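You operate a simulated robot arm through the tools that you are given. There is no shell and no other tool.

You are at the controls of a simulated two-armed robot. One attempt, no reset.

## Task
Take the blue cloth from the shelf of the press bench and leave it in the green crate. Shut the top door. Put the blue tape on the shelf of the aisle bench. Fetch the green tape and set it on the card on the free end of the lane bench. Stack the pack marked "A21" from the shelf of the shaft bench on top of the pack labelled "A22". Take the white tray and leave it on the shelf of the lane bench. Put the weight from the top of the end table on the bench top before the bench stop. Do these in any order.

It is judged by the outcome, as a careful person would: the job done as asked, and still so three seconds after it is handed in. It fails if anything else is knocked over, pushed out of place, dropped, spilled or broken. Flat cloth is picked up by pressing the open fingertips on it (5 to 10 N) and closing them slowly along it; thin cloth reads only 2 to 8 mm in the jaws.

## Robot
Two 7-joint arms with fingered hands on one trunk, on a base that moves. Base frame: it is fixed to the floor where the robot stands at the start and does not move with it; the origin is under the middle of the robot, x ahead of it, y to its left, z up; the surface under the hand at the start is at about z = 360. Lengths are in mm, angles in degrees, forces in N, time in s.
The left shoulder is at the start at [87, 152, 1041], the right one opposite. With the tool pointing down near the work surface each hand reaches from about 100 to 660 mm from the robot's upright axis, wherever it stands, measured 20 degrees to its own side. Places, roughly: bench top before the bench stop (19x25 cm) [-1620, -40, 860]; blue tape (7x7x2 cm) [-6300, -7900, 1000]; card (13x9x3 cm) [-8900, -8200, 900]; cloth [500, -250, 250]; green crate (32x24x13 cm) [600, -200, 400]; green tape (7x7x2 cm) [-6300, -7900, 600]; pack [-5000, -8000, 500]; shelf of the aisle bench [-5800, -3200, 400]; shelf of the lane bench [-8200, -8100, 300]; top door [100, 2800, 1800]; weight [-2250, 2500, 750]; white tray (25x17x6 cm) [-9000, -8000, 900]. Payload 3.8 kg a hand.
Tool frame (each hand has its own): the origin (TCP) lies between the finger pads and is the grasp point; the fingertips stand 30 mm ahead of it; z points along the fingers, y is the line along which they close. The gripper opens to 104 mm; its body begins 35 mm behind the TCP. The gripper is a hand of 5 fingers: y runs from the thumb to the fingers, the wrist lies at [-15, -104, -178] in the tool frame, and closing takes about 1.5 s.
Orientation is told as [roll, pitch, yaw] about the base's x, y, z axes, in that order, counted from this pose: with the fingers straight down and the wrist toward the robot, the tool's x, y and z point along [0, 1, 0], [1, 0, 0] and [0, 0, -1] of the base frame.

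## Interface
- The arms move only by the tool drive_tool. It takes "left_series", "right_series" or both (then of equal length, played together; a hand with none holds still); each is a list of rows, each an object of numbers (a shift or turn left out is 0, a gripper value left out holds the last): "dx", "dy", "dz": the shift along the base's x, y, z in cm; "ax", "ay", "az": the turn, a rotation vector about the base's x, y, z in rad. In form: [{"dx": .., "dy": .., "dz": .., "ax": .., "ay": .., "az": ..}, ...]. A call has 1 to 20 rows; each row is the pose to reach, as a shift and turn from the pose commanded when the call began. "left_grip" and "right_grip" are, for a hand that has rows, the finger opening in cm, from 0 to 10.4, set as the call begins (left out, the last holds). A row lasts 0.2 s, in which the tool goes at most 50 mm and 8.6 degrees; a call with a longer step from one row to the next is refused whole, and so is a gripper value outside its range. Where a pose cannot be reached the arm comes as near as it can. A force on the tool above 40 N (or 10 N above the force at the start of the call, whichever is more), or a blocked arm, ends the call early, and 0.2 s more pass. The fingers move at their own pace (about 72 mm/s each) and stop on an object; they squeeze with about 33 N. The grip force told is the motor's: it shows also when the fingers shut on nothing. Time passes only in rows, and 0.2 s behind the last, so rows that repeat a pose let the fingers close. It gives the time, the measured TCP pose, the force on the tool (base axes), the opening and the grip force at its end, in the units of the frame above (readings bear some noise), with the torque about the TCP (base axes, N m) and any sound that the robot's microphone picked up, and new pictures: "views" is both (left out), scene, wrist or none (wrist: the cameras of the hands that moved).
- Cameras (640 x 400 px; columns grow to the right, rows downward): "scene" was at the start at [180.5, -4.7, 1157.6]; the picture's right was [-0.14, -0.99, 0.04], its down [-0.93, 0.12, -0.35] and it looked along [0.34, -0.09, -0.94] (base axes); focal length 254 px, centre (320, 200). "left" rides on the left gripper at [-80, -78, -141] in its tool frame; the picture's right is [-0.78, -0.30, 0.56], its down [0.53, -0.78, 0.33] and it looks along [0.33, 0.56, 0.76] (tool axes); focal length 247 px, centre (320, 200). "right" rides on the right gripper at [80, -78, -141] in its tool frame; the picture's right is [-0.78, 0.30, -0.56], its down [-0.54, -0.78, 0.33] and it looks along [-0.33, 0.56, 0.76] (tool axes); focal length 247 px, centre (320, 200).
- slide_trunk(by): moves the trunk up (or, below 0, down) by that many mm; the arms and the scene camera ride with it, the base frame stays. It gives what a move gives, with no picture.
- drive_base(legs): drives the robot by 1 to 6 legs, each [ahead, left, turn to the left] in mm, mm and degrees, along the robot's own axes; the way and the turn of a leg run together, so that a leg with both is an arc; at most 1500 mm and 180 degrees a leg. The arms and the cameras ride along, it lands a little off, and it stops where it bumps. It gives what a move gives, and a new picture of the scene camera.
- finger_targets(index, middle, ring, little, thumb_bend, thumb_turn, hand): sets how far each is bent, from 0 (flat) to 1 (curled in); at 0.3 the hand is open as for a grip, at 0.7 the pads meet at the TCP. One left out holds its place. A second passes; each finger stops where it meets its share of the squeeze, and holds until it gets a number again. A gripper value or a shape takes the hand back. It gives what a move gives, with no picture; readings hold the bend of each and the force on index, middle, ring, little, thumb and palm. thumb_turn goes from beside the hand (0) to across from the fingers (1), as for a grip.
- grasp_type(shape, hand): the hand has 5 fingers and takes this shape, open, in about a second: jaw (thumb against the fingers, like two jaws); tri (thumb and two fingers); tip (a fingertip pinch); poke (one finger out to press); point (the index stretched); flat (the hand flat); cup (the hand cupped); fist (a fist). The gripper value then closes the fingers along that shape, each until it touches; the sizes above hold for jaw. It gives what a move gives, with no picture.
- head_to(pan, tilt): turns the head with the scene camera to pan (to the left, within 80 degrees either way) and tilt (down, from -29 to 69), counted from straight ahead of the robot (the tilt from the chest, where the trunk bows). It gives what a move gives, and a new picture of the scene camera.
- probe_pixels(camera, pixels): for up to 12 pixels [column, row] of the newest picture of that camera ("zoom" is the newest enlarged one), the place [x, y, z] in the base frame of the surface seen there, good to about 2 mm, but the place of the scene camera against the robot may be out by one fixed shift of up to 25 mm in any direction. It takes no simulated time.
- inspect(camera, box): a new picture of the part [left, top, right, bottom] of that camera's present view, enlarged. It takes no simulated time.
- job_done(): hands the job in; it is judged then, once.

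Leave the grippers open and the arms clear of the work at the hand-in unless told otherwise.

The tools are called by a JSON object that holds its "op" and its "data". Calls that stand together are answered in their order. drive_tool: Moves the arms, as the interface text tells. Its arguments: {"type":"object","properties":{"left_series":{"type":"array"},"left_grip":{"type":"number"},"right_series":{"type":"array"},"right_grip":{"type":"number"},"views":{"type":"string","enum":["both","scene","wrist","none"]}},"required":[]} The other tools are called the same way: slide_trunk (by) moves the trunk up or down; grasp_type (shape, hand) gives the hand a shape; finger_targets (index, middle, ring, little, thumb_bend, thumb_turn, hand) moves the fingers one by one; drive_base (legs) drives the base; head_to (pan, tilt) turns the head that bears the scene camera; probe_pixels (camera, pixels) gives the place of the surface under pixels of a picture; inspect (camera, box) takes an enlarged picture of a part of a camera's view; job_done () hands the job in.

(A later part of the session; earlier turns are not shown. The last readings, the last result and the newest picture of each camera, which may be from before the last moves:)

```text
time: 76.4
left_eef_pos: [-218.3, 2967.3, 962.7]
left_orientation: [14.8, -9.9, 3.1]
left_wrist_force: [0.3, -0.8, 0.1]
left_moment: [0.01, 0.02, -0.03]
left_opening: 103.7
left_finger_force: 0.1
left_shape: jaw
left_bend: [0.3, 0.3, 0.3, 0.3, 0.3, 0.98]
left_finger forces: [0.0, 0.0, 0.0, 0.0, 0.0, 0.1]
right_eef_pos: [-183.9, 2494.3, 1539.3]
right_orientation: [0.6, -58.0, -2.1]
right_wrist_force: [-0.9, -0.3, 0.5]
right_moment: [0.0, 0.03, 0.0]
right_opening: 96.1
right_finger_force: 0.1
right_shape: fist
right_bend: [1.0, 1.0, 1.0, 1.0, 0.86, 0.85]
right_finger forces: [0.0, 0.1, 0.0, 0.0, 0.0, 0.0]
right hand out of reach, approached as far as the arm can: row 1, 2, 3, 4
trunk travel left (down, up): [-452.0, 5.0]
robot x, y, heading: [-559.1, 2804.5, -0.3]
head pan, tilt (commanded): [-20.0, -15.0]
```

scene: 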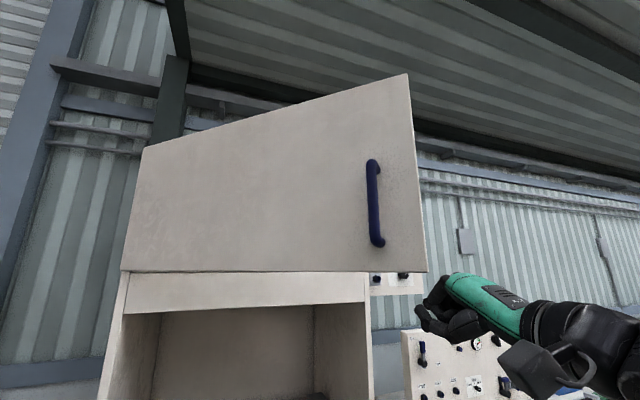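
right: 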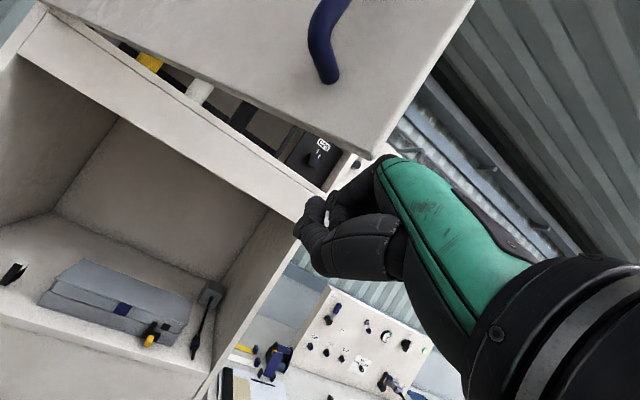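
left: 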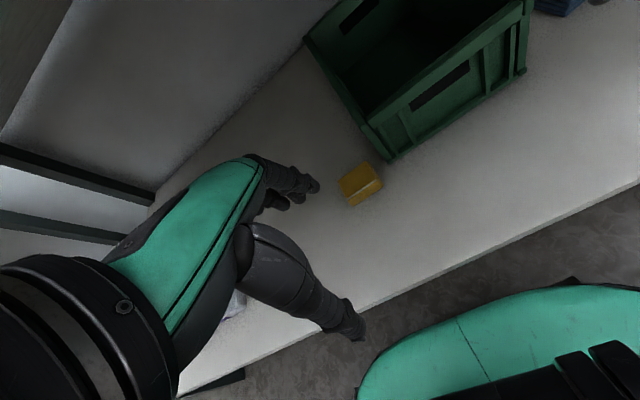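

The arm cannot come nearer to the body in that pose. Better plan: use the left arm with the base standing further to the right (y≈2320), so the left hand is naturally on the door's outer side. First I bring the right arm back down.

{"op": "drive_tool", "data": {"right_series": [{"dz": -4, "ay": 0.09}, {"dz": -8.7, "ay": 0.18}, {"dz": -13.4, "ay": 0.27}, {"dz": -18, "ay": 0.36, "dx": -1}, {"dz": -22.7, "ay": 0.45, "dx": -2}, {"dz": -27.4, "ay": 0.54, "dx": -3}, {"dz": -32, "ay": 0.63, "dx": -4}, {"dz": -36.7, "ay": 0.72, "dx": -5}, {"dz": -41.4, "ay": 0.81, "dx": -6}, {"dz": -46, "ay": 0.9, "dx": -7}, {"dz": -50, "ay": 0.98, "dx": -8}, {"dz": -54, "ay": 1.0, "dx": -8}]}}

{"op": "drive_base", "data": {"legs": [[-90, -480, 0]]}}

```text
time: 79.0
left_eef_pos: [-218.7, 2966.3, 961.9]
left_orientation: [14.8, -10.0, 3.2]
left_wrist_force: [0.0, 0.0, 0.3]
left_moment: [0.0, -0.02, -0.01]
left_opening: 103.9
left_finger_force: 0.0
left_shape: jaw
left_bend: [0.3, 0.3, 0.3, 0.3, 0.3, 0.98]
left_finger forces: [0.0, 0.0, 0.0, 0.0, 0.1, 0.1]
right_eef_pos: [-269.2, 2495.8, 999.3]
right_orientation: [-1.2, -0.7, -1.1]
right_wrist_force: [0.1, 0.2, 0.0]
right_moment: [-0.02, 0.01, -0.03]
right_opening: 96.0
right_finger_force: 0.0
right_shape: fist
right_bend: [1.0, 1.0, 1.0, 1.0, 0.86, 0.85]
right_finger forces: [0.1, 0.0, 0.1, 0.0, 0.1, 0.1]
right hand out of reach, approached as far as the arm can: row 1, 2, 3, 4, 5, 6, 7, 8, 9, 10
trunk travel left (down, up): [-452.0, 5.0]
robot x, y, heading: [-563.2, 2808.0, -0.3]
head pan, tilt (commanded): [-20.0, -15.0]
```

scene: 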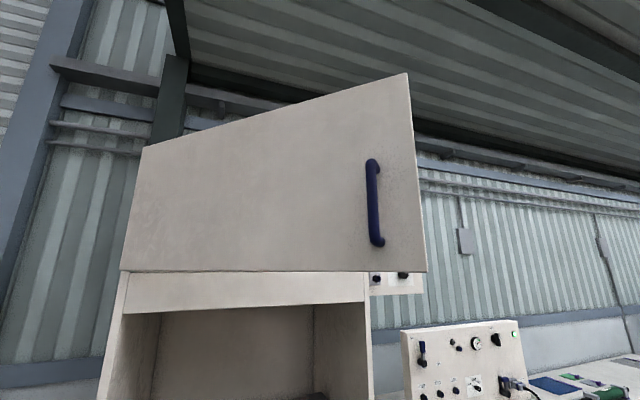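
right: 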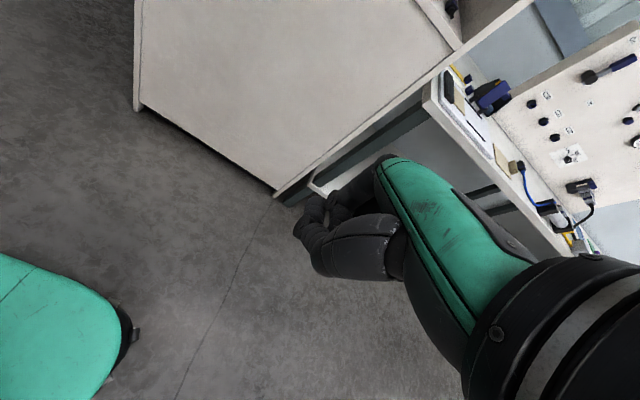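

```text
time: 81.9
left_eef_pos: [-312.6, 2487.6, 962.0]
left_orientation: [14.7, -10.0, 2.6]
left_wrist_force: [0.2, 1.1, -0.9]
left_moment: [-0.01, -0.05, 0.01]
left_opening: 103.5
left_finger_force: 0.1
left_shape: jaw
left_bend: [0.3, 0.3, 0.3, 0.3, 0.3, 0.98]
left_finger forces: [0.0, 0.1, 0.0, 0.1, 0.0, 0.0]
right_eef_pos: [-367.1, 2016.0, 999.5]
right_orientation: [-1.2, -0.6, -1.5]
right_wrist_force: [-0.1, 0.5, -1.1]
right_moment: [-0.01, -0.02, 0.01]
right_opening: 95.9
right_finger_force: 0.0
right_shape: fist
right_bend: [1.0, 1.0, 1.0, 1.0, 0.86, 0.85]
right_finger forces: [0.0, 0.0, 0.0, 0.0, 0.0, 0.0]
trunk travel left (down, up): [-452.0, 5.0]
robot x, y, heading: [-658.2, 2330.9, -1.0]
head pan, tilt (commanded): [-20.0, -15.0]
```

scene: 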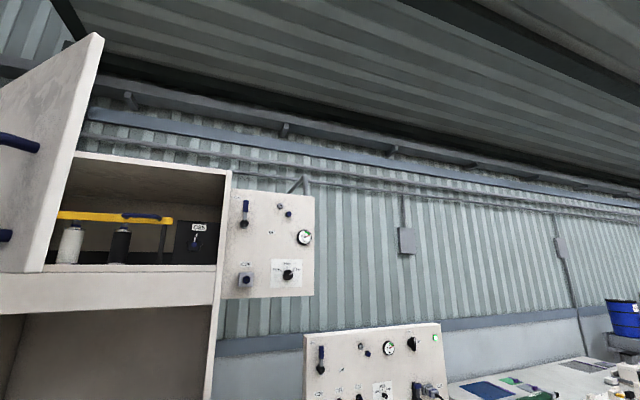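

Now the left arm: I make a fist, pan the head toward the door and move the left hand outward before raising it.

{"op": "grasp_type", "data": {"shape": "fist", "hand": "left"}}

{"op": "head_to", "data": {"pan": 25, "tilt": -12}}

{"op": "drive_tool", "data": {"left_series": [{"dx": 2, "dy": 3, "ax": -0.06, "ay": 0.04}, {"dx": 4, "dy": 6, "ax": -0.12, "ay": 0.08}, {"dx": 6, "dy": 9, "ax": -0.18, "ay": 0.12}, {"dx": 7, "dy": 12, "ax": -0.24, "ay": 0.16}]}}

```text
time: 82.8
left_eef_pos: [-310.7, 2486.4, 961.0]
left_orientation: [14.9, -10.0, 2.6]
left_wrist_force: [-0.8, -0.5, 0.5]
left_moment: [0.0, 0.0, 0.02]
left_opening: 0.0
left_finger_force: 0.1
left_shape: fist
left_bend: [1.0, 1.0, 1.0, 1.0, 0.86, 0.85]
left_finger forces: [0.0, 0.0, 0.0, 0.0, 0.0, 0.0]
right_eef_pos: [-365.9, 2015.0, 998.4]
right_orientation: [-1.1, -0.6, -1.7]
right_wrist_force: [-0.6, 0.1, -0.4]
right_moment: [0.04, 0.02, -0.01]
right_opening: 96.2
right_finger_force: 0.0
right_shape: fist
right_bend: [1.0, 1.0, 1.0, 1.0, 0.86, 0.85]
right_finger forces: [0.1, 0.0, 0.0, 0.0, 0.1, 0.1]
trunk travel left (down, up): [-452.0, 5.0]
robot x, y, heading: [-658.2, 2326.1, -1.0]
head pan, tilt (commanded): [-20.0, -15.0]
```

```text
time: 83.9
left_eef_pos: [-312.1, 2486.2, 961.5]
left_orientation: [15.0, -10.1, 2.7]
left_wrist_force: [0.2, 0.8, -0.4]
left_moment: [0.0, 0.02, 0.02]
left_opening: 0.1
left_finger_force: 0.1
left_shape: fist
left_bend: [1.0, 1.0, 1.0, 1.0, 0.86, 0.85]
left_finger forces: [0.0, 0.1, 0.0, 0.0, 0.0, 0.0]
right_eef_pos: [-367.5, 2015.9, 997.7]
right_orientation: [-1.1, -0.6, -1.7]
right_wrist_force: [-0.9, -0.6, 0.2]
right_moment: [0.05, 0.02, -0.01]
right_opening: 96.0
right_finger_force: 0.0
right_shape: fist
right_bend: [1.0, 1.0, 1.0, 1.0, 0.86, 0.85]
right_finger forces: [0.0, 0.0, 0.0, 0.1, 0.1, 0.1]
trunk travel left (down, up): [-452.0, 5.0]
robot x, y, heading: [-656.3, 2324.5, -0.7]
head pan, tilt (commanded): [25.0, -12.0]
```

scene: 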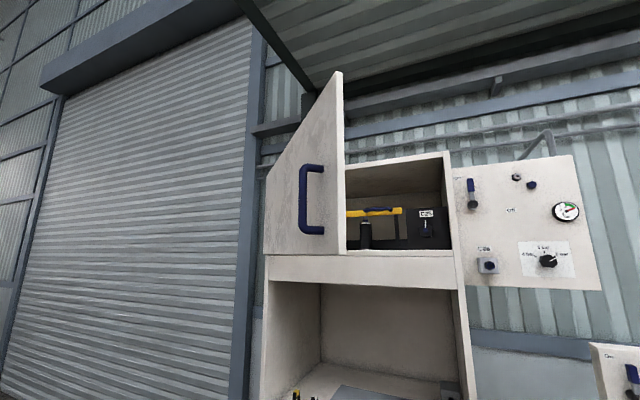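

```text
time: 84.9
left_eef_pos: [-240.5, 2608.3, 961.7]
left_orientation: [1.4, 0.1, 3.7]
left_wrist_force: [0.2, 0.4, 0.0]
left_moment: [-0.03, 0.03, -0.01]
left_opening: 0.2
left_finger_force: 0.0
left_shape: fist
left_bend: [1.0, 1.0, 1.0, 1.0, 0.86, 0.85]
left_finger forces: [0.0, 0.0, 0.1, 0.1, 0.0, 0.0]
right_eef_pos: [-367.4, 2016.8, 999.5]
right_orientation: [-1.3, -0.6, -1.7]
right_wrist_force: [1.0, 0.2, 0.4]
right_moment: [0.01, -0.03, 0.0]
right_opening: 95.8
right_finger_force: 0.0
right_shape: fist
right_bend: [1.0, 1.0, 1.0, 1.0, 0.86, 0.85]
right_finger forces: [0.0, 0.0, 0.1, 0.1, 0.0, 0.0]
trunk travel left (down, up): [-452.0, 5.0]
robot x, y, heading: [-656.3, 2327.7, -0.8]
head pan, tilt (commanded): [25.0, -12.0]
```

scene: 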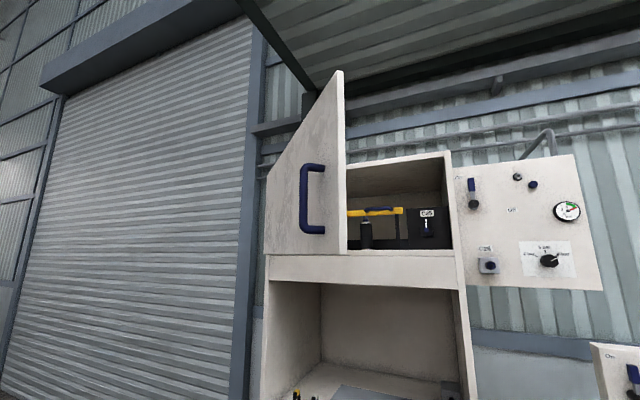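
left: 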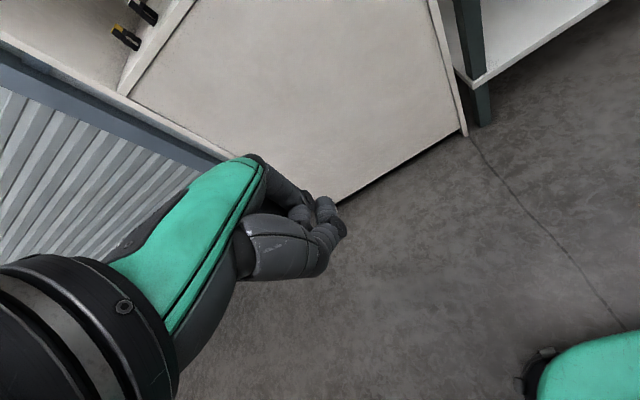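

Left hand at [-240,2608,962]. I raise it halfway (to z≈1400) while pitching it forward, and check the drift.

{"op": "drive_tool", "data": {"left_series": [{"dz": 4.5, "ay": -0.1}, {"dz": 9, "ay": -0.2}, {"dz": 13.5, "ay": -0.3}, {"dz": 18, "ay": -0.4}, {"dz": 22.5, "ay": -0.5}, {"dz": 27, "ay": -0.6}, {"dz": 31.5, "ay": -0.7}, {"dz": 36, "ay": -0.8}, {"dz": 40, "ay": -0.9}, {"dz": 44, "ay": -1.0}, {"dz": 48, "ay": -1.1}, {"dz": 50, "ay": -1.2}]}}

```text
time: 87.5
left_eef_pos: [-204.2, 2619.5, 1472.1]
left_orientation: [-8.0, -68.4, 10.3]
left_wrist_force: [-0.9, -0.3, 0.3]
left_moment: [-0.05, -0.03, 0.01]
left_opening: 0.0
left_finger_force: 0.0
left_shape: fist
left_bend: [1.0, 1.0, 1.0, 1.0, 0.86, 0.85]
left_finger forces: [0.0, 0.0, 0.0, 0.1, 0.1, 0.0]
left hand out of reach, approached as far as the arm can: row 6, 7, 8, 9, 10, 11, 12
right_eef_pos: [-366.4, 2014.9, 999.0]
right_orientation: [-1.1, -0.6, -1.7]
right_wrist_force: [-0.6, -0.5, 0.3]
right_moment: [0.01, -0.02, 0.01]
right_opening: 96.1
right_finger_force: 0.0
right_shape: fist
right_bend: [1.0, 1.0, 1.0, 1.0, 0.86, 0.85]
right_finger forces: [0.1, 0.0, 0.1, 0.1, 0.0, 0.1]
trunk travel left (down, up): [-452.0, 5.0]
robot x, y, heading: [-658.9, 2333.3, -1.0]
head pan, tilt (commanded): [25.0, -12.0]
```

scene: 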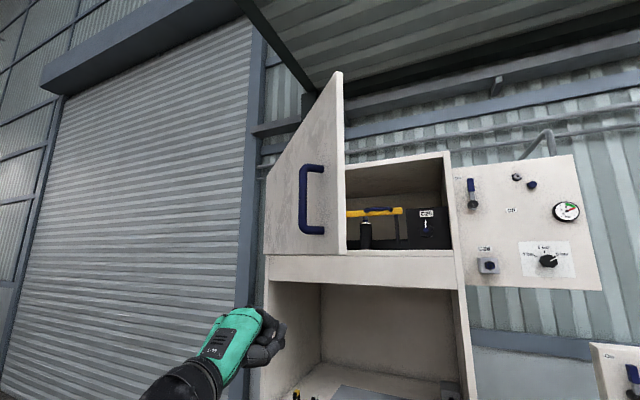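
left: 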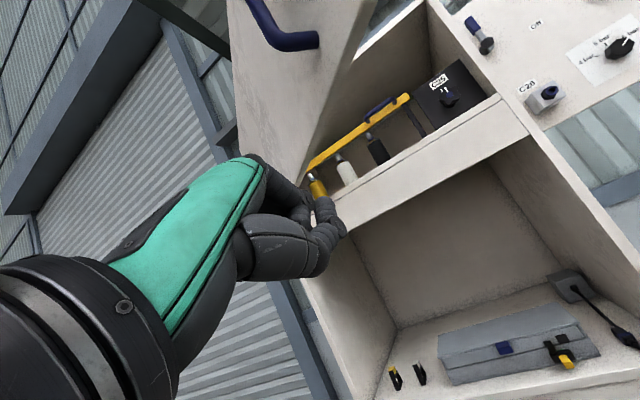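

The hand is at [-204,2620,1472] and reach is limited; to keep a safe gap to the door face while raising, I move the base back 70 mm and left 40 mm, then raise the hand further.

{"op": "drive_base", "data": {"legs": [[-70, 40, 1]]}}

{"op": "drive_tool", "data": {"left_series": [{"dz": 4, "ay": -0.05}, {"dz": 8, "ay": -0.1}, {"dz": 12, "ay": -0.15}, {"dz": 16, "ay": -0.2}, {"dz": 20, "ay": -0.25}, {"dz": 23, "ay": -0.3}]}}

```text
time: 88.6
left_eef_pos: [-272.2, 2663.3, 1470.0]
left_orientation: [-7.4, -68.2, 10.7]
left_wrist_force: [-0.1, -0.1, 0.1]
left_moment: [-0.03, 0.01, 0.05]
left_opening: 0.0
left_finger_force: 0.0
left_shape: fist
left_bend: [1.0, 1.0, 1.0, 1.0, 0.86, 0.85]
left_finger forces: [0.0, 0.0, 0.0, 0.1, 0.0, 0.0]
right_eef_pos: [-426.5, 2056.6, 997.2]
right_orientation: [-1.0, -0.3, -0.6]
right_wrist_force: [0.0, -0.2, -0.2]
right_moment: [0.01, -0.02, 0.04]
right_opening: 96.2
right_finger_force: 0.0
right_shape: fist
right_bend: [1.0, 1.0, 1.0, 1.0, 0.86, 0.85]
right_finger forces: [0.1, 0.1, 0.0, 0.0, 0.0, 0.0]
trunk travel left (down, up): [-452.0, 5.0]
robot x, y, heading: [-725.4, 2368.9, 0.4]
head pan, tilt (commanded): [25.0, -12.0]
```

scene: 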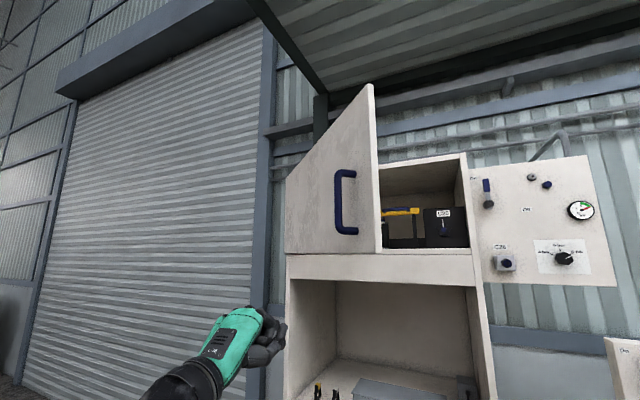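

```text
time: 90.0
left_eef_pos: [-279.8, 2667.3, 1701.5]
left_orientation: [-43.6, -84.3, 46.3]
left_wrist_force: [1.1, -0.1, -0.7]
left_moment: [0.01, 0.0, 0.02]
left_opening: 0.1
left_finger_force: 0.1
left_shape: fist
left_bend: [1.0, 1.0, 1.0, 1.0, 0.86, 0.85]
left_finger forces: [0.0, 0.0, 0.0, 0.0, 0.1, 0.0]
right_eef_pos: [-430.8, 2061.0, 998.9]
right_orientation: [-1.1, -0.7, -0.6]
right_wrist_force: [0.1, -1.0, -0.4]
right_moment: [0.05, 0.0, 0.0]
right_opening: 95.9
right_finger_force: 0.0
right_shape: fist
right_bend: [1.0, 1.0, 1.0, 1.0, 0.86, 0.85]
right_finger forces: [0.0, 0.1, 0.0, 0.1, 0.0, 0.0]
trunk travel left (down, up): [-452.0, 5.0]
robot x, y, heading: [-723.2, 2367.2, 0.1]
head pan, tilt (commanded): [25.0, -12.0]
```

scene: 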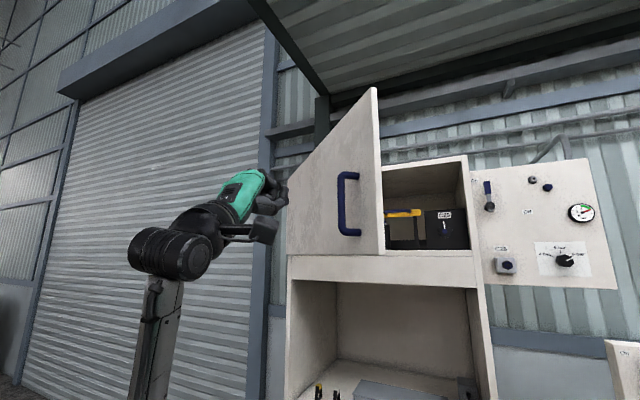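
left: 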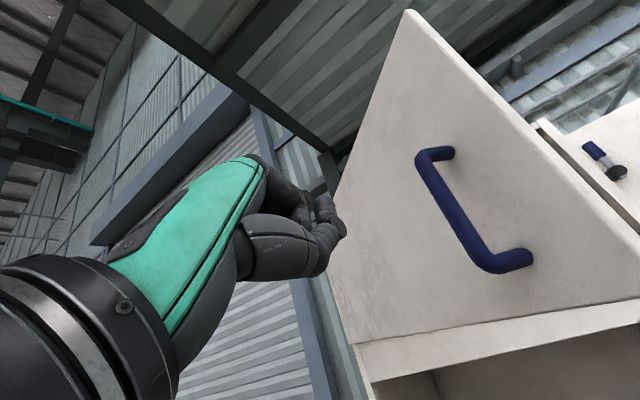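

The left fist is now on the door's outer side at [-280,2667,1701]. Door face there is at x≈-40. I drive the base 140 mm forward to close the gap, keeping the arm bent.

{"op": "drive_base", "data": {"legs": [[140, 0, 0]]}}

{"op": "drive_tool", "data": {"left_series": [{"dx": 2.5}, {"dx": 5}, {"dx": 7.5}, {"dx": 10}]}}

```text
time: 91.3
left_eef_pos: [-146.8, 2667.0, 1701.2]
left_orientation: [-44.6, -84.4, 47.2]
left_wrist_force: [-0.5, 0.6, -0.1]
left_moment: [-0.01, 0.02, 0.01]
left_opening: 0.1
left_finger_force: 0.1
left_shape: fist
left_bend: [1.0, 1.0, 1.0, 1.0, 0.86, 0.85]
left_finger forces: [0.0, 0.0, 0.1, 0.1, 0.1, 0.1]
right_eef_pos: [-296.2, 2061.0, 1000.6]
right_orientation: [-1.1, -0.6, -0.7]
right_wrist_force: [-0.5, -0.4, -0.1]
right_moment: [-0.01, -0.03, -0.02]
right_opening: 96.0
right_finger_force: 0.1
right_shape: fist
right_bend: [1.0, 1.0, 1.0, 1.0, 0.86, 0.85]
right_finger forces: [0.1, 0.0, 0.0, 0.0, 0.2, 0.0]
trunk travel left (down, up): [-452.0, 5.0]
robot x, y, heading: [-587.9, 2370.1, 0.2]
head pan, tilt (commanded): [25.0, -12.0]
```

scene: 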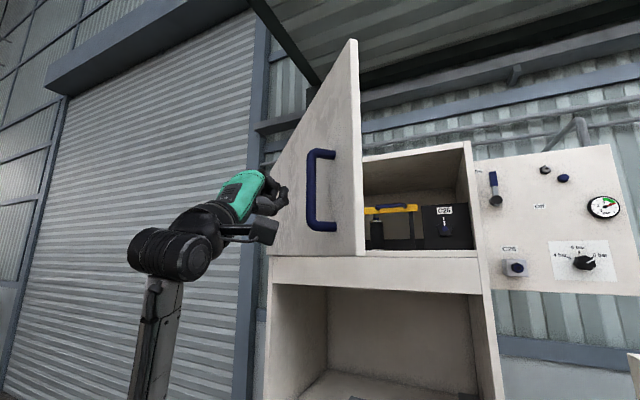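

```text
time: 92.3
left_eef_pos: [-40.0, 2669.3, 1700.7]
left_orientation: [-43.1, -84.3, 45.6]
left_wrist_force: [0.7, 0.3, 0.2]
left_moment: [0.01, 0.0, -0.04]
left_opening: 0.4
left_finger_force: 0.1
left_shape: fist
left_bend: [1.0, 1.0, 1.0, 1.0, 0.86, 0.85]
left_finger forces: [0.0, 0.0, 0.1, 0.1, 0.0, 0.0]
right_eef_pos: [-293.0, 2059.7, 998.4]
right_orientation: [-1.1, -0.5, -0.8]
right_wrist_force: [-1.0, -0.7, 0.0]
right_moment: [0.02, 0.02, -0.02]
right_opening: 96.1
right_finger_force: 0.0
right_shape: fist
right_bend: [1.0, 1.0, 1.0, 1.0, 0.86, 0.85]
right_finger forces: [0.0, 0.0, 0.1, 0.0, 0.1, 0.0]
trunk travel left (down, up): [-452.0, 5.0]
robot x, y, heading: [-587.6, 2367.8, 0.2]
head pan, tilt (commanded): [25.0, -12.0]
```

scene: 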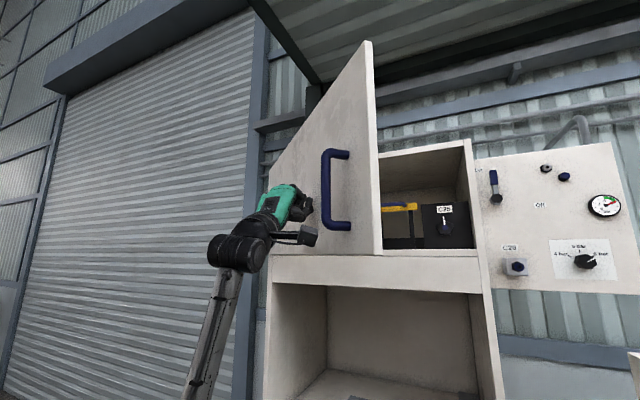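
left: 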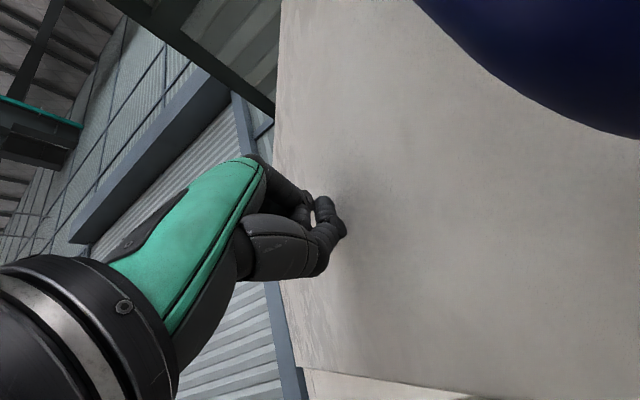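

The fist touches the door and the door moves easily. I keep pushing +x another 120 mm in small steps.

{"op": "drive_tool", "data": {"left_series": [{"dx": 2.5}, {"dx": 5}, {"dx": 7.5}, {"dx": 10}, {"dx": 12}]}}

```text
time: 93.5
left_eef_pos: [80.2, 2667.5, 1698.8]
left_orientation: [-42.7, -84.2, 45.4]
left_wrist_force: [0.4, 0.9, -0.3]
left_moment: [0.01, -0.03, 0.0]
left_opening: 0.0
left_finger_force: 0.1
left_shape: fist
left_bend: [1.0, 1.0, 1.0, 1.0, 0.86, 0.85]
left_finger forces: [0.0, 0.0, 0.0, 0.0, 0.0, 0.0]
right_eef_pos: [-294.2, 2060.0, 998.2]
right_orientation: [-1.2, -0.6, -0.8]
right_wrist_force: [-0.2, 0.0, 0.6]
right_moment: [0.03, 0.0, 0.01]
right_opening: 96.0
right_finger_force: 0.0
right_shape: fist
right_bend: [1.0, 1.0, 1.0, 1.0, 0.86, 0.85]
right_finger forces: [0.0, 0.0, 0.0, 0.1, 0.0, 0.0]
trunk travel left (down, up): [-452.0, 5.0]
robot x, y, heading: [-589.6, 2366.3, 0.0]
head pan, tilt (commanded): [25.0, -12.0]
```

scene: 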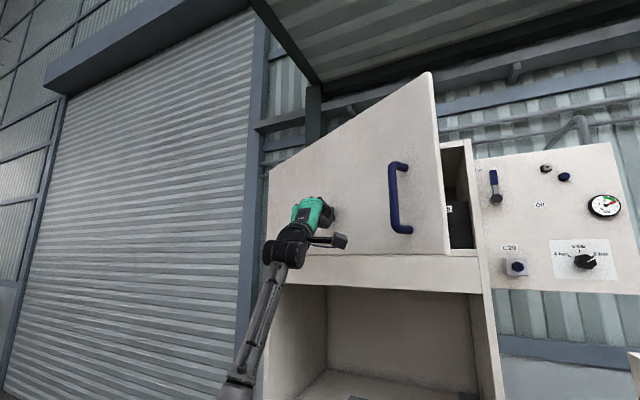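
left: 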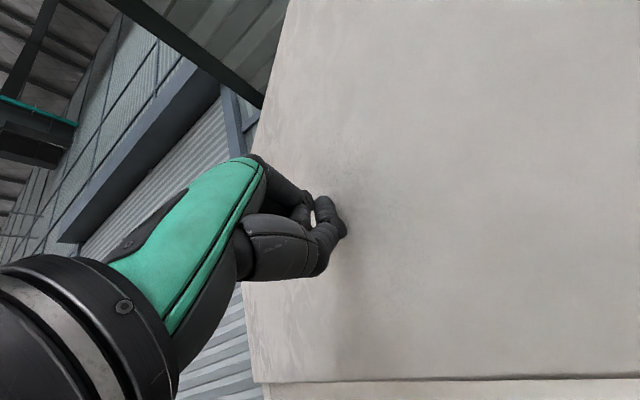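

The door is now mostly closed. I pull the fist back 150 mm, drive the base 220 mm forward, and push the rest.

{"op": "drive_tool", "data": {"left_series": [{"dx": -5}, {"dx": -10}, {"dx": -15}, {"dx": -18}], "views": "none"}}

{"op": "drive_base", "data": {"legs": [[230, -20, 0]]}}

```text
time: 94.5
left_eef_pos: [-103.5, 2668.1, 1699.5]
left_orientation: [-43.7, -84.3, 46.1]
left_wrist_force: [-0.3, 0.0, 0.1]
left_moment: [0.01, -0.01, 0.01]
left_opening: 0.0
left_finger_force: 0.1
left_shape: fist
left_bend: [1.0, 1.0, 1.0, 1.0, 0.86, 0.85]
left_finger forces: [0.0, 0.0, 0.0, 0.1, 0.0, 0.0]
right_eef_pos: [-294.9, 2059.8, 999.1]
right_orientation: [-1.2, -0.6, -0.6]
right_wrist_force: [0.5, -0.5, 0.1]
right_moment: [0.02, 0.02, 0.03]
right_opening: 96.0
right_finger_force: 0.1
right_shape: fist
right_bend: [1.0, 1.0, 1.0, 1.0, 0.86, 0.85]
right_finger forces: [0.2, 0.0, 0.0, 0.0, 0.0, 0.0]
trunk travel left (down, up): [-452.0, 5.0]
robot x, y, heading: [-589.3, 2366.7, 0.2]
head pan, tilt (commanded): [25.0, -12.0]
```

```text
time: 96.2
left_eef_pos: [115.2, 2649.8, 1702.0]
left_orientation: [-45.4, -84.4, 48.2]
left_wrist_force: [-0.3, 0.2, 0.2]
left_moment: [0.01, -0.01, 0.01]
left_opening: 96.0
left_finger_force: 0.0
left_shape: fist
left_bend: [1.0, 1.0, 1.0, 1.0, 0.86, 0.85]
left_finger forces: [0.0, 0.1, 0.0, 0.1, 0.1, 0.0]
right_eef_pos: [-73.1, 2040.6, 999.7]
right_orientation: [-1.2, -0.8, -0.6]
right_wrist_force: [-1.0, 1.3, -0.1]
right_moment: [-0.01, -0.02, -0.04]
right_opening: 96.1
right_finger_force: 0.1
right_shape: fist
right_bend: [1.0, 1.0, 1.0, 1.0, 0.86, 0.85]
right_finger forces: [0.0, 0.0, 0.0, 0.0, 0.0, 0.1]
trunk travel left (down, up): [-452.0, 5.0]
robot x, y, heading: [-362.8, 2347.8, -0.1]
head pan, tilt (commanded): [25.0, -12.0]
```

scene: 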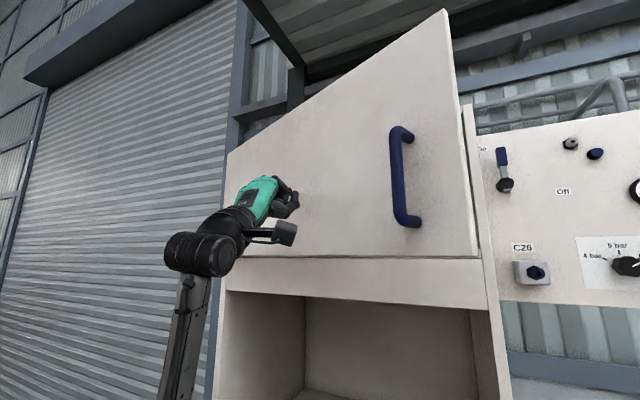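

Now I push further +x up to ~180 mm; the call ends itself when the door meets the cabinet.

{"op": "drive_tool", "data": {"left_series": [{"dx": 2.5}, {"dx": 5}, {"dx": 7.5}, {"dx": 10}, {"dx": 12}, {"dx": 14}, {"dx": 16}, {"dx": 18}]}}

```text
time: 98.0
left_eef_pos: [300.4, 2649.4, 1700.3]
left_orientation: [-44.2, -84.3, 47.0]
left_wrist_force: [-0.8, 0.0, 0.0]
left_moment: [0.01, -0.01, -0.01]
left_opening: 95.9
left_finger_force: 0.0
left_shape: fist
left_bend: [1.0, 1.0, 1.0, 1.0, 0.86, 0.85]
left_finger forces: [0.0, 0.1, 0.0, 0.1, 0.5, 0.1]
right_eef_pos: [-69.7, 2040.6, 998.0]
right_orientation: [-1.1, -0.6, -0.4]
right_wrist_force: [-0.8, 0.3, 0.7]
right_moment: [0.01, -0.02, 0.02]
right_opening: 96.0
right_finger_force: 0.1
right_shape: fist
right_bend: [1.0, 1.0, 1.0, 1.0, 0.86, 0.85]
right_finger forces: [0.0, 0.0, 0.1, 0.0, 0.0, 0.1]
trunk travel left (down, up): [-452.0, 5.0]
robot x, y, heading: [-362.3, 2353.0, 0.4]
head pan, tilt (commanded): [25.0, -12.0]
```

scene: 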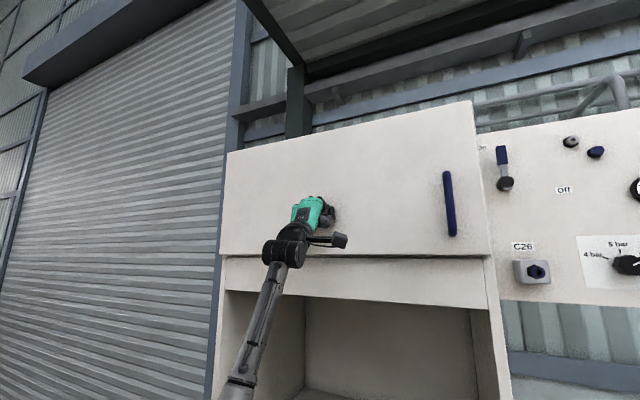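
left: 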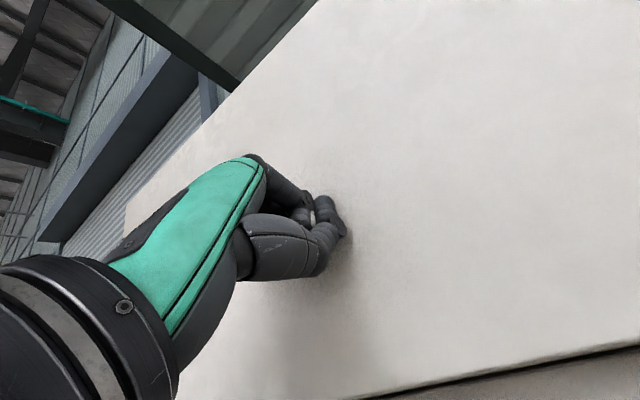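

Almost shut. I push a few more millimetres until the force rises.

{"op": "drive_tool", "data": {"left_series": [{"dx": 1}, {"dx": 2}, {"dx": 3}, {"dx": 4}, {"dx": 5}]}}

{"op": "probe_pixels", "data": {"camera": "scene", "pixels": [[470, 110], [488, 245], [230, 160], [225, 245], [400, 200], [492, 270], [230, 262]]}}

```text
time: 98.8
left_eef_pos: [306.5, 2654.8, 1712.5]
left_orientation: [-56.3, -85.2, 59.1]
left_wrist_force: [-40.4, -2.4, -14.2]
left_moment: [0.37, -0.18, -0.78]
left_opening: 95.6
left_finger_force: 0.1
left_shape: fist
left_bend: [1.0, 1.0, 1.0, 1.0, 0.94, 0.83]
left_finger forces: [0.0, 0.1, 0.0, 0.0, 43.2, 0.0]
right_eef_pos: [-76.6, 2042.5, 1001.0]
right_orientation: [-1.2, -1.1, -0.2]
right_wrist_force: [-0.2, 0.2, 0.1]
right_moment: [-0.02, 0.01, 0.01]
right_opening: 96.1
right_finger_force: 0.1
right_shape: fist
right_bend: [1.0, 1.0, 1.0, 1.0, 0.86, 0.85]
right_finger forces: [0.0, 0.0, 0.1, 0.0, 0.0, 0.0]
trunk travel left (down, up): [-452.0, 5.0]
robot x, y, heading: [-363.3, 2347.3, 0.4]
head pan, tilt (commanded): [25.0, -12.0]
stopped in row 3 (left hand): the force on the tool passed its limit at 50 N (the readings are from after the stop); the commanded pose is now the measured one
```

scene: 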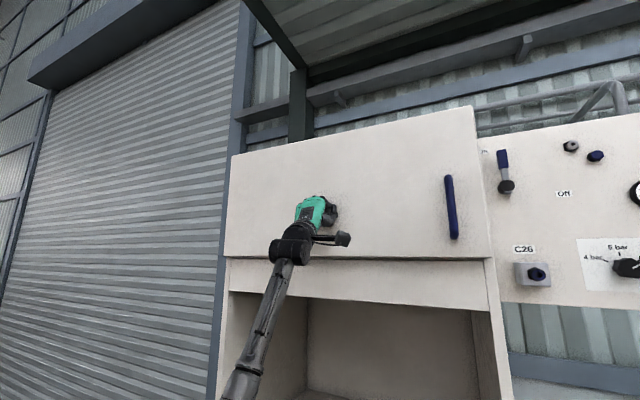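
left: 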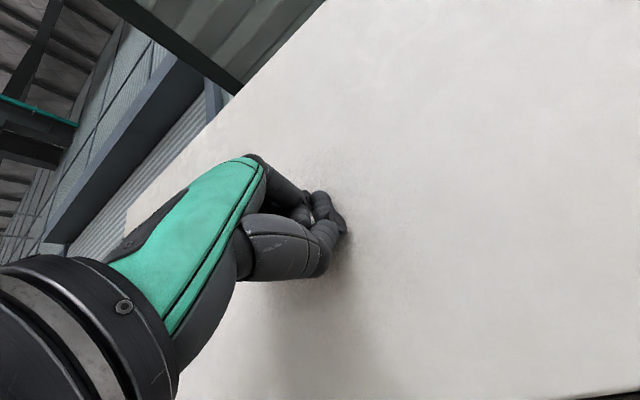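

```text
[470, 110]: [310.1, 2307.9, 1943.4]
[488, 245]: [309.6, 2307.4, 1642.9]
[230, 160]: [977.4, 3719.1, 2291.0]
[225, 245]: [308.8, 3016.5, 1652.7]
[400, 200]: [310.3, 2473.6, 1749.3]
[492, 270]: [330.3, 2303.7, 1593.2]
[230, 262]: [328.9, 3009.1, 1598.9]
```

The door lies flat at x≈310 across its width: shut (40 N at contact). I withdraw the fist straight back.

{"op": "drive_tool", "data": {"left_series": [{"dx": -4}, {"dx": -8}, {"dx": -12}, {"dx": -16}, {"dx": -20}], "views": "scene"}}

{"op": "drive_base", "data": {"legs": [[-300, 0, 0]]}}

```text
time: 100.0
left_eef_pos: [121.8, 2654.7, 1703.6]
left_orientation: [-47.3, -84.5, 50.2]
left_wrist_force: [0.2, -0.3, 0.1]
left_moment: [0.03, 0.0, 0.0]
left_opening: 0.1
left_finger_force: 0.0
left_shape: fist
left_bend: [1.0, 1.0, 1.0, 1.0, 0.86, 0.85]
left_finger forces: [0.0, 0.1, 0.0, 0.1, 0.0, 0.1]
right_eef_pos: [-69.5, 2042.9, 1000.7]
right_orientation: [-1.1, -0.5, -0.5]
right_wrist_force: [0.0, 0.2, 0.3]
right_moment: [0.03, 0.02, 0.0]
right_opening: 95.9
right_finger_force: 0.1
right_shape: fist
right_bend: [1.0, 1.0, 1.0, 1.0, 0.86, 0.85]
right_finger forces: [0.0, 0.0, 0.0, 0.1, 0.0, 0.0]
trunk travel left (down, up): [-452.0, 5.0]
robot x, y, heading: [-363.3, 2349.5, 0.1]
head pan, tilt (commanded): [25.0, -12.0]
```

scene: 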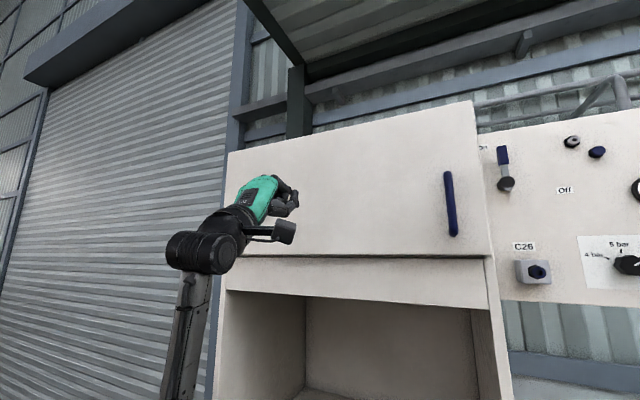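

```text
time: 102.0
left_eef_pos: [-170.6, 2651.0, 1702.3]
left_orientation: [-46.2, -84.5, 48.7]
left_wrist_force: [-0.4, 0.9, -0.5]
left_moment: [0.03, -0.03, 0.0]
left_opening: 0.1
left_finger_force: 0.1
left_shape: fist
left_bend: [1.0, 1.0, 1.0, 1.0, 0.86, 0.85]
left_finger forces: [0.0, 0.0, 0.0, 0.0, 0.0, 0.0]
right_eef_pos: [-364.4, 2039.5, 998.4]
right_orientation: [-1.1, -0.4, -0.6]
right_wrist_force: [0.4, 0.0, -0.2]
right_moment: [-0.01, 0.04, -0.01]
right_opening: 95.9
right_finger_force: 0.1
right_shape: fist
right_bend: [1.0, 1.0, 1.0, 1.0, 0.86, 0.85]
right_finger forces: [0.0, 0.0, 0.0, 0.0, 0.0, 0.1]
trunk travel left (down, up): [-452.0, 5.0]
robot x, y, heading: [-660.1, 2348.8, 0.2]
head pan, tilt (commanded): [25.0, -12.0]
```

scene: 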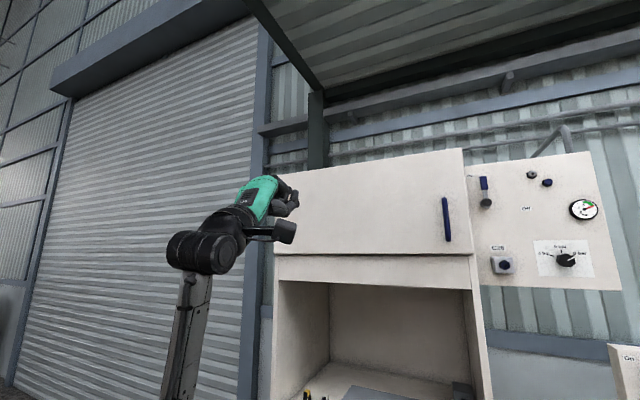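

The door is shut. I bring the left arm down to its carrying posture and open both hands to jaw shape.

{"op": "drive_tool", "data": {"left_series": [{"dz": -4.5, "ay": 0.09}, {"dz": -9, "ay": 0.18}, {"dz": -13.5, "ay": 0.27}, {"dz": -18, "ay": 0.36}, {"dz": -22.5, "ay": 0.45}, {"dz": -27, "ay": 0.54}, {"dz": -31.5, "ay": 0.63}, {"dz": -36, "ay": 0.72}, {"dz": -40.5, "ay": 0.81}, {"dz": -45, "ay": 0.9}, {"dz": -49.5, "ay": 0.99, "dx": -1}, {"dz": -54, "ay": 1.08, "dx": -3}, {"dz": -58.5, "ay": 1.17, "dx": -5, "dy": -1}, {"dz": -63, "ay": 1.26, "dx": -8, "dy": -3}, {"dz": -67, "ay": 1.35, "dx": -10, "dy": -5}, {"dz": -70, "ay": 1.44, "dx": -12, "dy": -7}], "views": "scene"}}

{"op": "grasp_type", "data": {"shape": "jaw", "hand": "left"}}

{"op": "grasp_type", "data": {"shape": "jaw", "hand": "right"}}

{"op": "slide_trunk", "data": {"by": -320}}

{"op": "head_to", "data": {"pan": 75, "tilt": 15}}

```text
refused: row 13 steps farther than a row can; nothing moved
```

```text
time: 102.9
left_eef_pos: [-173.8, 2651.3, 1704.4]
left_orientation: [-47.3, -84.6, 49.9]
left_wrist_force: [0.2, -0.6, 0.2]
left_moment: [0.0, -0.04, -0.02]
left_opening: 103.7
left_finger_force: 0.1
left_shape: jaw
left_bend: [0.3, 0.3, 0.3, 0.3, 0.3, 0.97]
left_finger forces: [0.0, 0.0, 0.0, 0.0, 0.0, 0.1]
right_eef_pos: [-366.5, 2040.1, 998.3]
right_orientation: [-1.2, -0.6, -0.6]
right_wrist_force: [-0.4, 0.3, 0.2]
right_moment: [0.0, 0.03, 0.0]
right_opening: 96.1
right_finger_force: 0.1
right_shape: fist
right_bend: [1.0, 1.0, 1.0, 1.0, 0.86, 0.85]
right_finger forces: [0.1, 0.0, 0.1, 0.0, 0.0, 0.0]
trunk travel left (down, up): [-452.0, 5.0]
robot x, y, heading: [-661.2, 2347.5, 0.4]
head pan, tilt (commanded): [25.0, -12.0]
```

```text
time: 103.8
left_eef_pos: [-172.0, 2650.8, 1702.8]
left_orientation: [-46.9, -84.5, 49.4]
left_wrist_force: [-0.6, 0.2, 0.1]
left_moment: [0.01, -0.03, 0.01]
left_opening: 103.5
left_finger_force: 0.2
left_shape: jaw
left_bend: [0.3, 0.3, 0.3, 0.3, 0.3, 0.97]
left_finger forces: [0.0, 0.0, 0.0, 0.1, 0.0, 0.0]
right_eef_pos: [-365.5, 2039.3, 998.5]
right_orientation: [-1.1, -0.6, -0.6]
right_wrist_force: [-0.9, -0.8, -0.3]
right_moment: [-0.01, -0.01, 0.01]
right_opening: 103.8
right_finger_force: 0.0
right_shape: jaw
right_bend: [0.3, 0.3, 0.3, 0.3, 0.3, 0.97]
right_finger forces: [0.0, 0.1, 0.0, 0.0, 0.0, 0.0]
trunk travel left (down, up): [-452.0, 5.0]
robot x, y, heading: [-661.7, 2348.1, 0.4]
head pan, tilt (commanded): [25.0, -12.0]
```

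```text
time: 107.0
left_eef_pos: [-172.7, 2650.9, 1383.7]
left_orientation: [-47.5, -84.6, 50.2]
left_wrist_force: [-0.4, -0.2, -0.2]
left_moment: [-0.02, 0.0, -0.02]
left_opening: 103.6
left_finger_force: 0.0
left_shape: jaw
left_bend: [0.3, 0.3, 0.3, 0.3, 0.3, 0.97]
left_finger forces: [0.0, 0.0, 0.0, 0.0, 0.0, 0.0]
right_eef_pos: [-376.1, 2038.7, 647.7]
right_orientation: [-1.3, 5.0, -0.6]
right_wrist_force: [0.7, -0.2, 0.5]
right_moment: [-0.02, 0.01, 0.0]
right_opening: 103.5
right_finger_force: 0.1
right_shape: jaw
right_bend: [0.3, 0.3, 0.3, 0.3, 0.3, 0.97]
right_finger forces: [0.0, 0.0, 0.0, 0.1, 0.0, 0.0]
trunk travel left (down, up): [-132.0, 325.0]
robot x, y, heading: [-658.2, 2347.2, 0.2]
head pan, tilt (commanded): [25.0, -12.0]
```

```text
time: 108.2
left_eef_pos: [-171.8, 2650.3, 1383.5]
left_orientation: [-46.9, -84.5, 49.6]
left_wrist_force: [0.6, -0.4, -0.3]
left_moment: [0.03, 0.02, -0.01]
left_opening: 103.6
left_finger_force: 0.1
left_shape: jaw
left_bend: [0.3, 0.3, 0.3, 0.3, 0.3, 0.97]
left_finger forces: [0.1, 0.0, 0.0, 0.0, 0.0, 0.1]
right_eef_pos: [-375.8, 2038.8, 646.8]
right_orientation: [-1.2, 5.1, -0.6]
right_wrist_force: [0.0, 0.2, -0.2]
right_moment: [-0.03, 0.0, 0.01]
right_opening: 103.6
right_finger_force: 0.1
right_shape: jaw
right_bend: [0.3, 0.3, 0.3, 0.3, 0.3, 0.97]
right_finger forces: [0.0, 0.0, 0.0, 0.0, 0.1, 0.1]
trunk travel left (down, up): [-132.0, 325.0]
robot x, y, heading: [-661.1, 2344.7, 0.3]
head pan, tilt (commanded): [75.0, 15.0]
```

scene: 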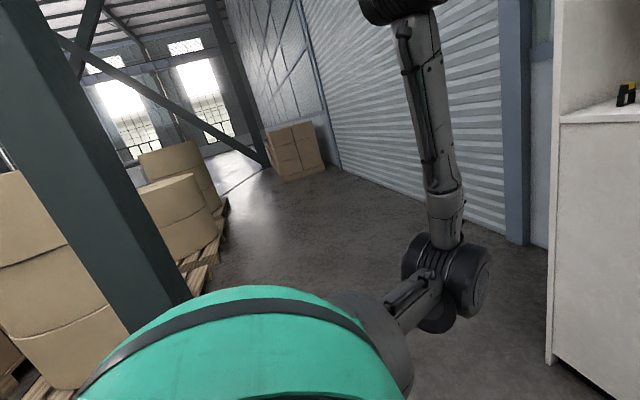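

The lowering call had been refused for one step too long; I redo it with shorter steps.

{"op": "drive_tool", "data": {"left_series": [{"dz": -4.5, "ay": 0.09}, {"dz": -9, "ay": 0.18}, {"dz": -13.5, "ay": 0.27}, {"dz": -18, "ay": 0.36}, {"dz": -22.5, "ay": 0.45}, {"dz": -27, "ay": 0.54}, {"dz": -31.5, "ay": 0.63}, {"dz": -36, "ay": 0.72}, {"dz": -40.5, "ay": 0.81}, {"dz": -45, "ay": 0.9}, {"dz": -49, "ay": 0.99, "dx": -1}, {"dz": -53, "ay": 1.08, "dx": -3}, {"dz": -57, "ay": 1.17, "dx": -5, "dy": -1}, {"dz": -61, "ay": 1.26, "dx": -7, "dy": -2}, {"dz": -65, "ay": 1.35, "dx": -9, "dy": -4}, {"dz": -68, "ay": 1.44, "dx": -12, "dy": -6}, {"dz": -70, "ay": 1.47, "dx": -15, "dy": -9}, {"dz": -71, "ay": 1.47, "dx": -18, "dy": -11}], "views": "scene"}}

```text
time: 112.0
left_eef_pos: [-341.8, 2536.7, 649.0]
left_orientation: [2.4, -2.3, 4.2]
left_wrist_force: [-0.1, -0.2, -0.6]
left_moment: [-0.01, -0.02, 0.01]
left_opening: 103.9
left_finger_force: 0.0
left_shape: jaw
left_bend: [0.3, 0.3, 0.3, 0.3, 0.3, 0.97]
left_finger forces: [0.0, 0.0, 0.0, 0.1, 0.0, 0.0]
left hand out of reach, approached as far as the arm can: row 5, 6, 7, 8, 9, 10, 11, 12, 13, 14, 15, 16, 17, 18
right_eef_pos: [-377.9, 2038.4, 647.6]
right_orientation: [-1.1, 5.0, -0.6]
right_wrist_force: [-0.2, -0.7, 0.0]
right_moment: [0.02, -0.03, -0.02]
right_opening: 103.7
right_finger_force: 0.0
right_shape: jaw
right_bend: [0.3, 0.3, 0.3, 0.3, 0.3, 0.97]
right_finger forces: [0.0, 0.1, 0.1, 0.0, 0.0, 0.0]
trunk travel left (down, up): [-132.0, 325.0]
robot x, y, heading: [-659.8, 2348.3, -0.1]
head pan, tilt (commanded): [75.0, 15.0]
```

scene: 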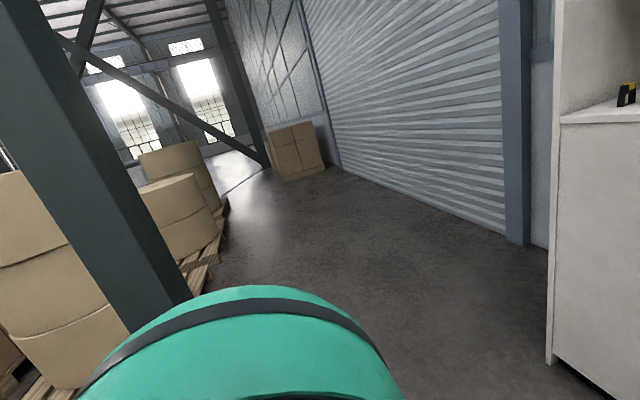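

Arms are down. Now I turn around (180°) to look toward the end table at about [-2250,2500].

{"op": "drive_base", "data": {"legs": [[0, 0, -90], [0, 0, -90]]}}

{"op": "head_to", "data": {"pan": 0, "tilt": 15}}

```text
time: 120.0
left_eef_pos: [-978.1, 2152.9, 647.9]
left_orientation: [2.4, -2.1, -175.0]
left_wrist_force: [-0.6, 0.9, 0.0]
left_moment: [0.02, 0.0, -0.02]
left_opening: 103.5
left_finger_force: 0.2
left_shape: jaw
left_bend: [0.3, 0.3, 0.3, 0.3, 0.3, 0.97]
left_finger forces: [0.0, 0.0, 0.1, 0.1, 0.0, 0.0]
right_eef_pos: [-949.8, 2652.0, 647.6]
right_orientation: [-1.2, 5.1, -179.7]
right_wrist_force: [0.5, -0.2, -0.2]
right_moment: [-0.02, -0.02, -0.02]
right_opening: 103.7
right_finger_force: 0.1
right_shape: jaw
right_bend: [0.3, 0.3, 0.3, 0.3, 0.3, 0.97]
right_finger forces: [0.0, 0.0, 0.0, 0.0, 0.0, 0.0]
trunk travel left (down, up): [-132.0, 325.0]
robot x, y, heading: [-658.6, 2352.7, -179.2]
head pan, tilt (commanded): [75.0, 15.0]
```

scene: 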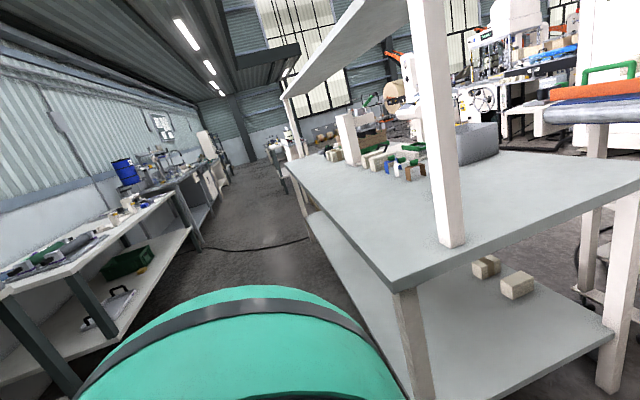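

```text
time: 121.5
left_eef_pos: [-978.3, 2153.5, 649.0]
left_orientation: [2.4, -2.2, -174.9]
left_wrist_force: [0.2, -0.7, -0.5]
left_moment: [0.01, -0.02, 0.01]
left_opening: 103.7
left_finger_force: 0.1
left_shape: jaw
left_bend: [0.3, 0.3, 0.3, 0.3, 0.3, 0.97]
left_finger forces: [0.1, 0.1, 0.0, 0.0, 0.0, 0.0]
right_eef_pos: [-949.2, 2650.6, 647.4]
right_orientation: [-1.2, 5.1, -179.7]
right_wrist_force: [-0.8, -0.3, -0.3]
right_moment: [-0.01, 0.03, 0.0]
right_opening: 103.4
right_finger_force: 0.1
right_shape: jaw
right_bend: [0.3, 0.3, 0.3, 0.3, 0.3, 0.97]
right_finger forces: [0.1, 0.0, 0.0, 0.1, 0.0, 0.1]
trunk travel left (down, up): [-132.0, 325.0]
robot x, y, heading: [-658.5, 2353.2, -179.0]
head pan, tilt (commanded): [0.0, 15.0]
```

scene: 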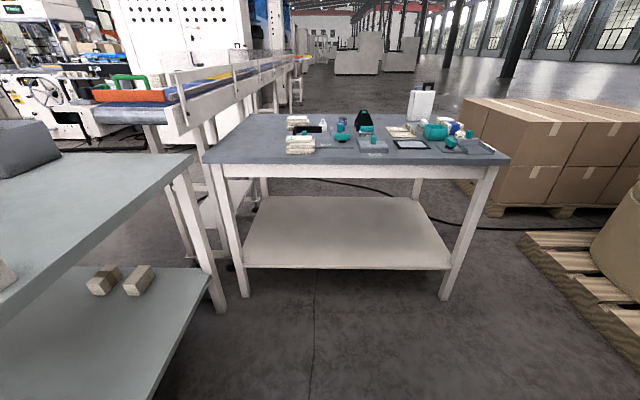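

The end table is ahead with many small things on it. I zoom in.

{"op": "inspect", "data": {"camera": "scene", "box": [270, 75, 510, 175]}}

{"op": "probe_pixels", "data": {"camera": "scene", "pixels": [[210, 160], [505, 163], [360, 155], [365, 118], [435, 133], [375, 140], [420, 105], [245, 295], [445, 298], [190, 160], [520, 235]]}}

```text
2.67 times, centred on (390, 125) of scene
```

zoom: 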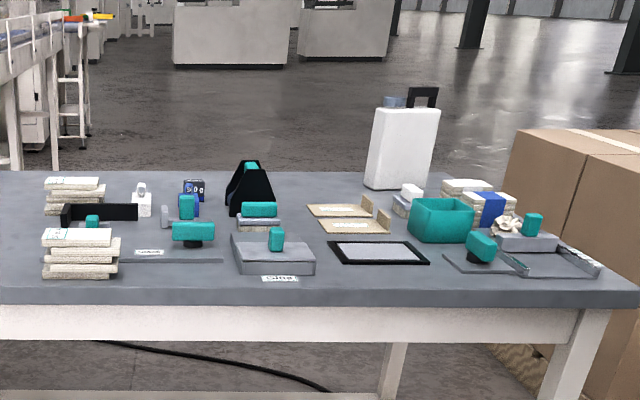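

```text
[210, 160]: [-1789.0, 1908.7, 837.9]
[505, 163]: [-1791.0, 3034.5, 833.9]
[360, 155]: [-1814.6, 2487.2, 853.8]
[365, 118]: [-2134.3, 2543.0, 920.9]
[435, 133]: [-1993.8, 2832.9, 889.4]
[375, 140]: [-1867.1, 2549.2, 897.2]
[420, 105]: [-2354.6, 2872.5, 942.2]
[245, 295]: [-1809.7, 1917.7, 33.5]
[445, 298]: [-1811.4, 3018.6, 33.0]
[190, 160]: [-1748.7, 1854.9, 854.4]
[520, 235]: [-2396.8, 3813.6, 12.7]
```

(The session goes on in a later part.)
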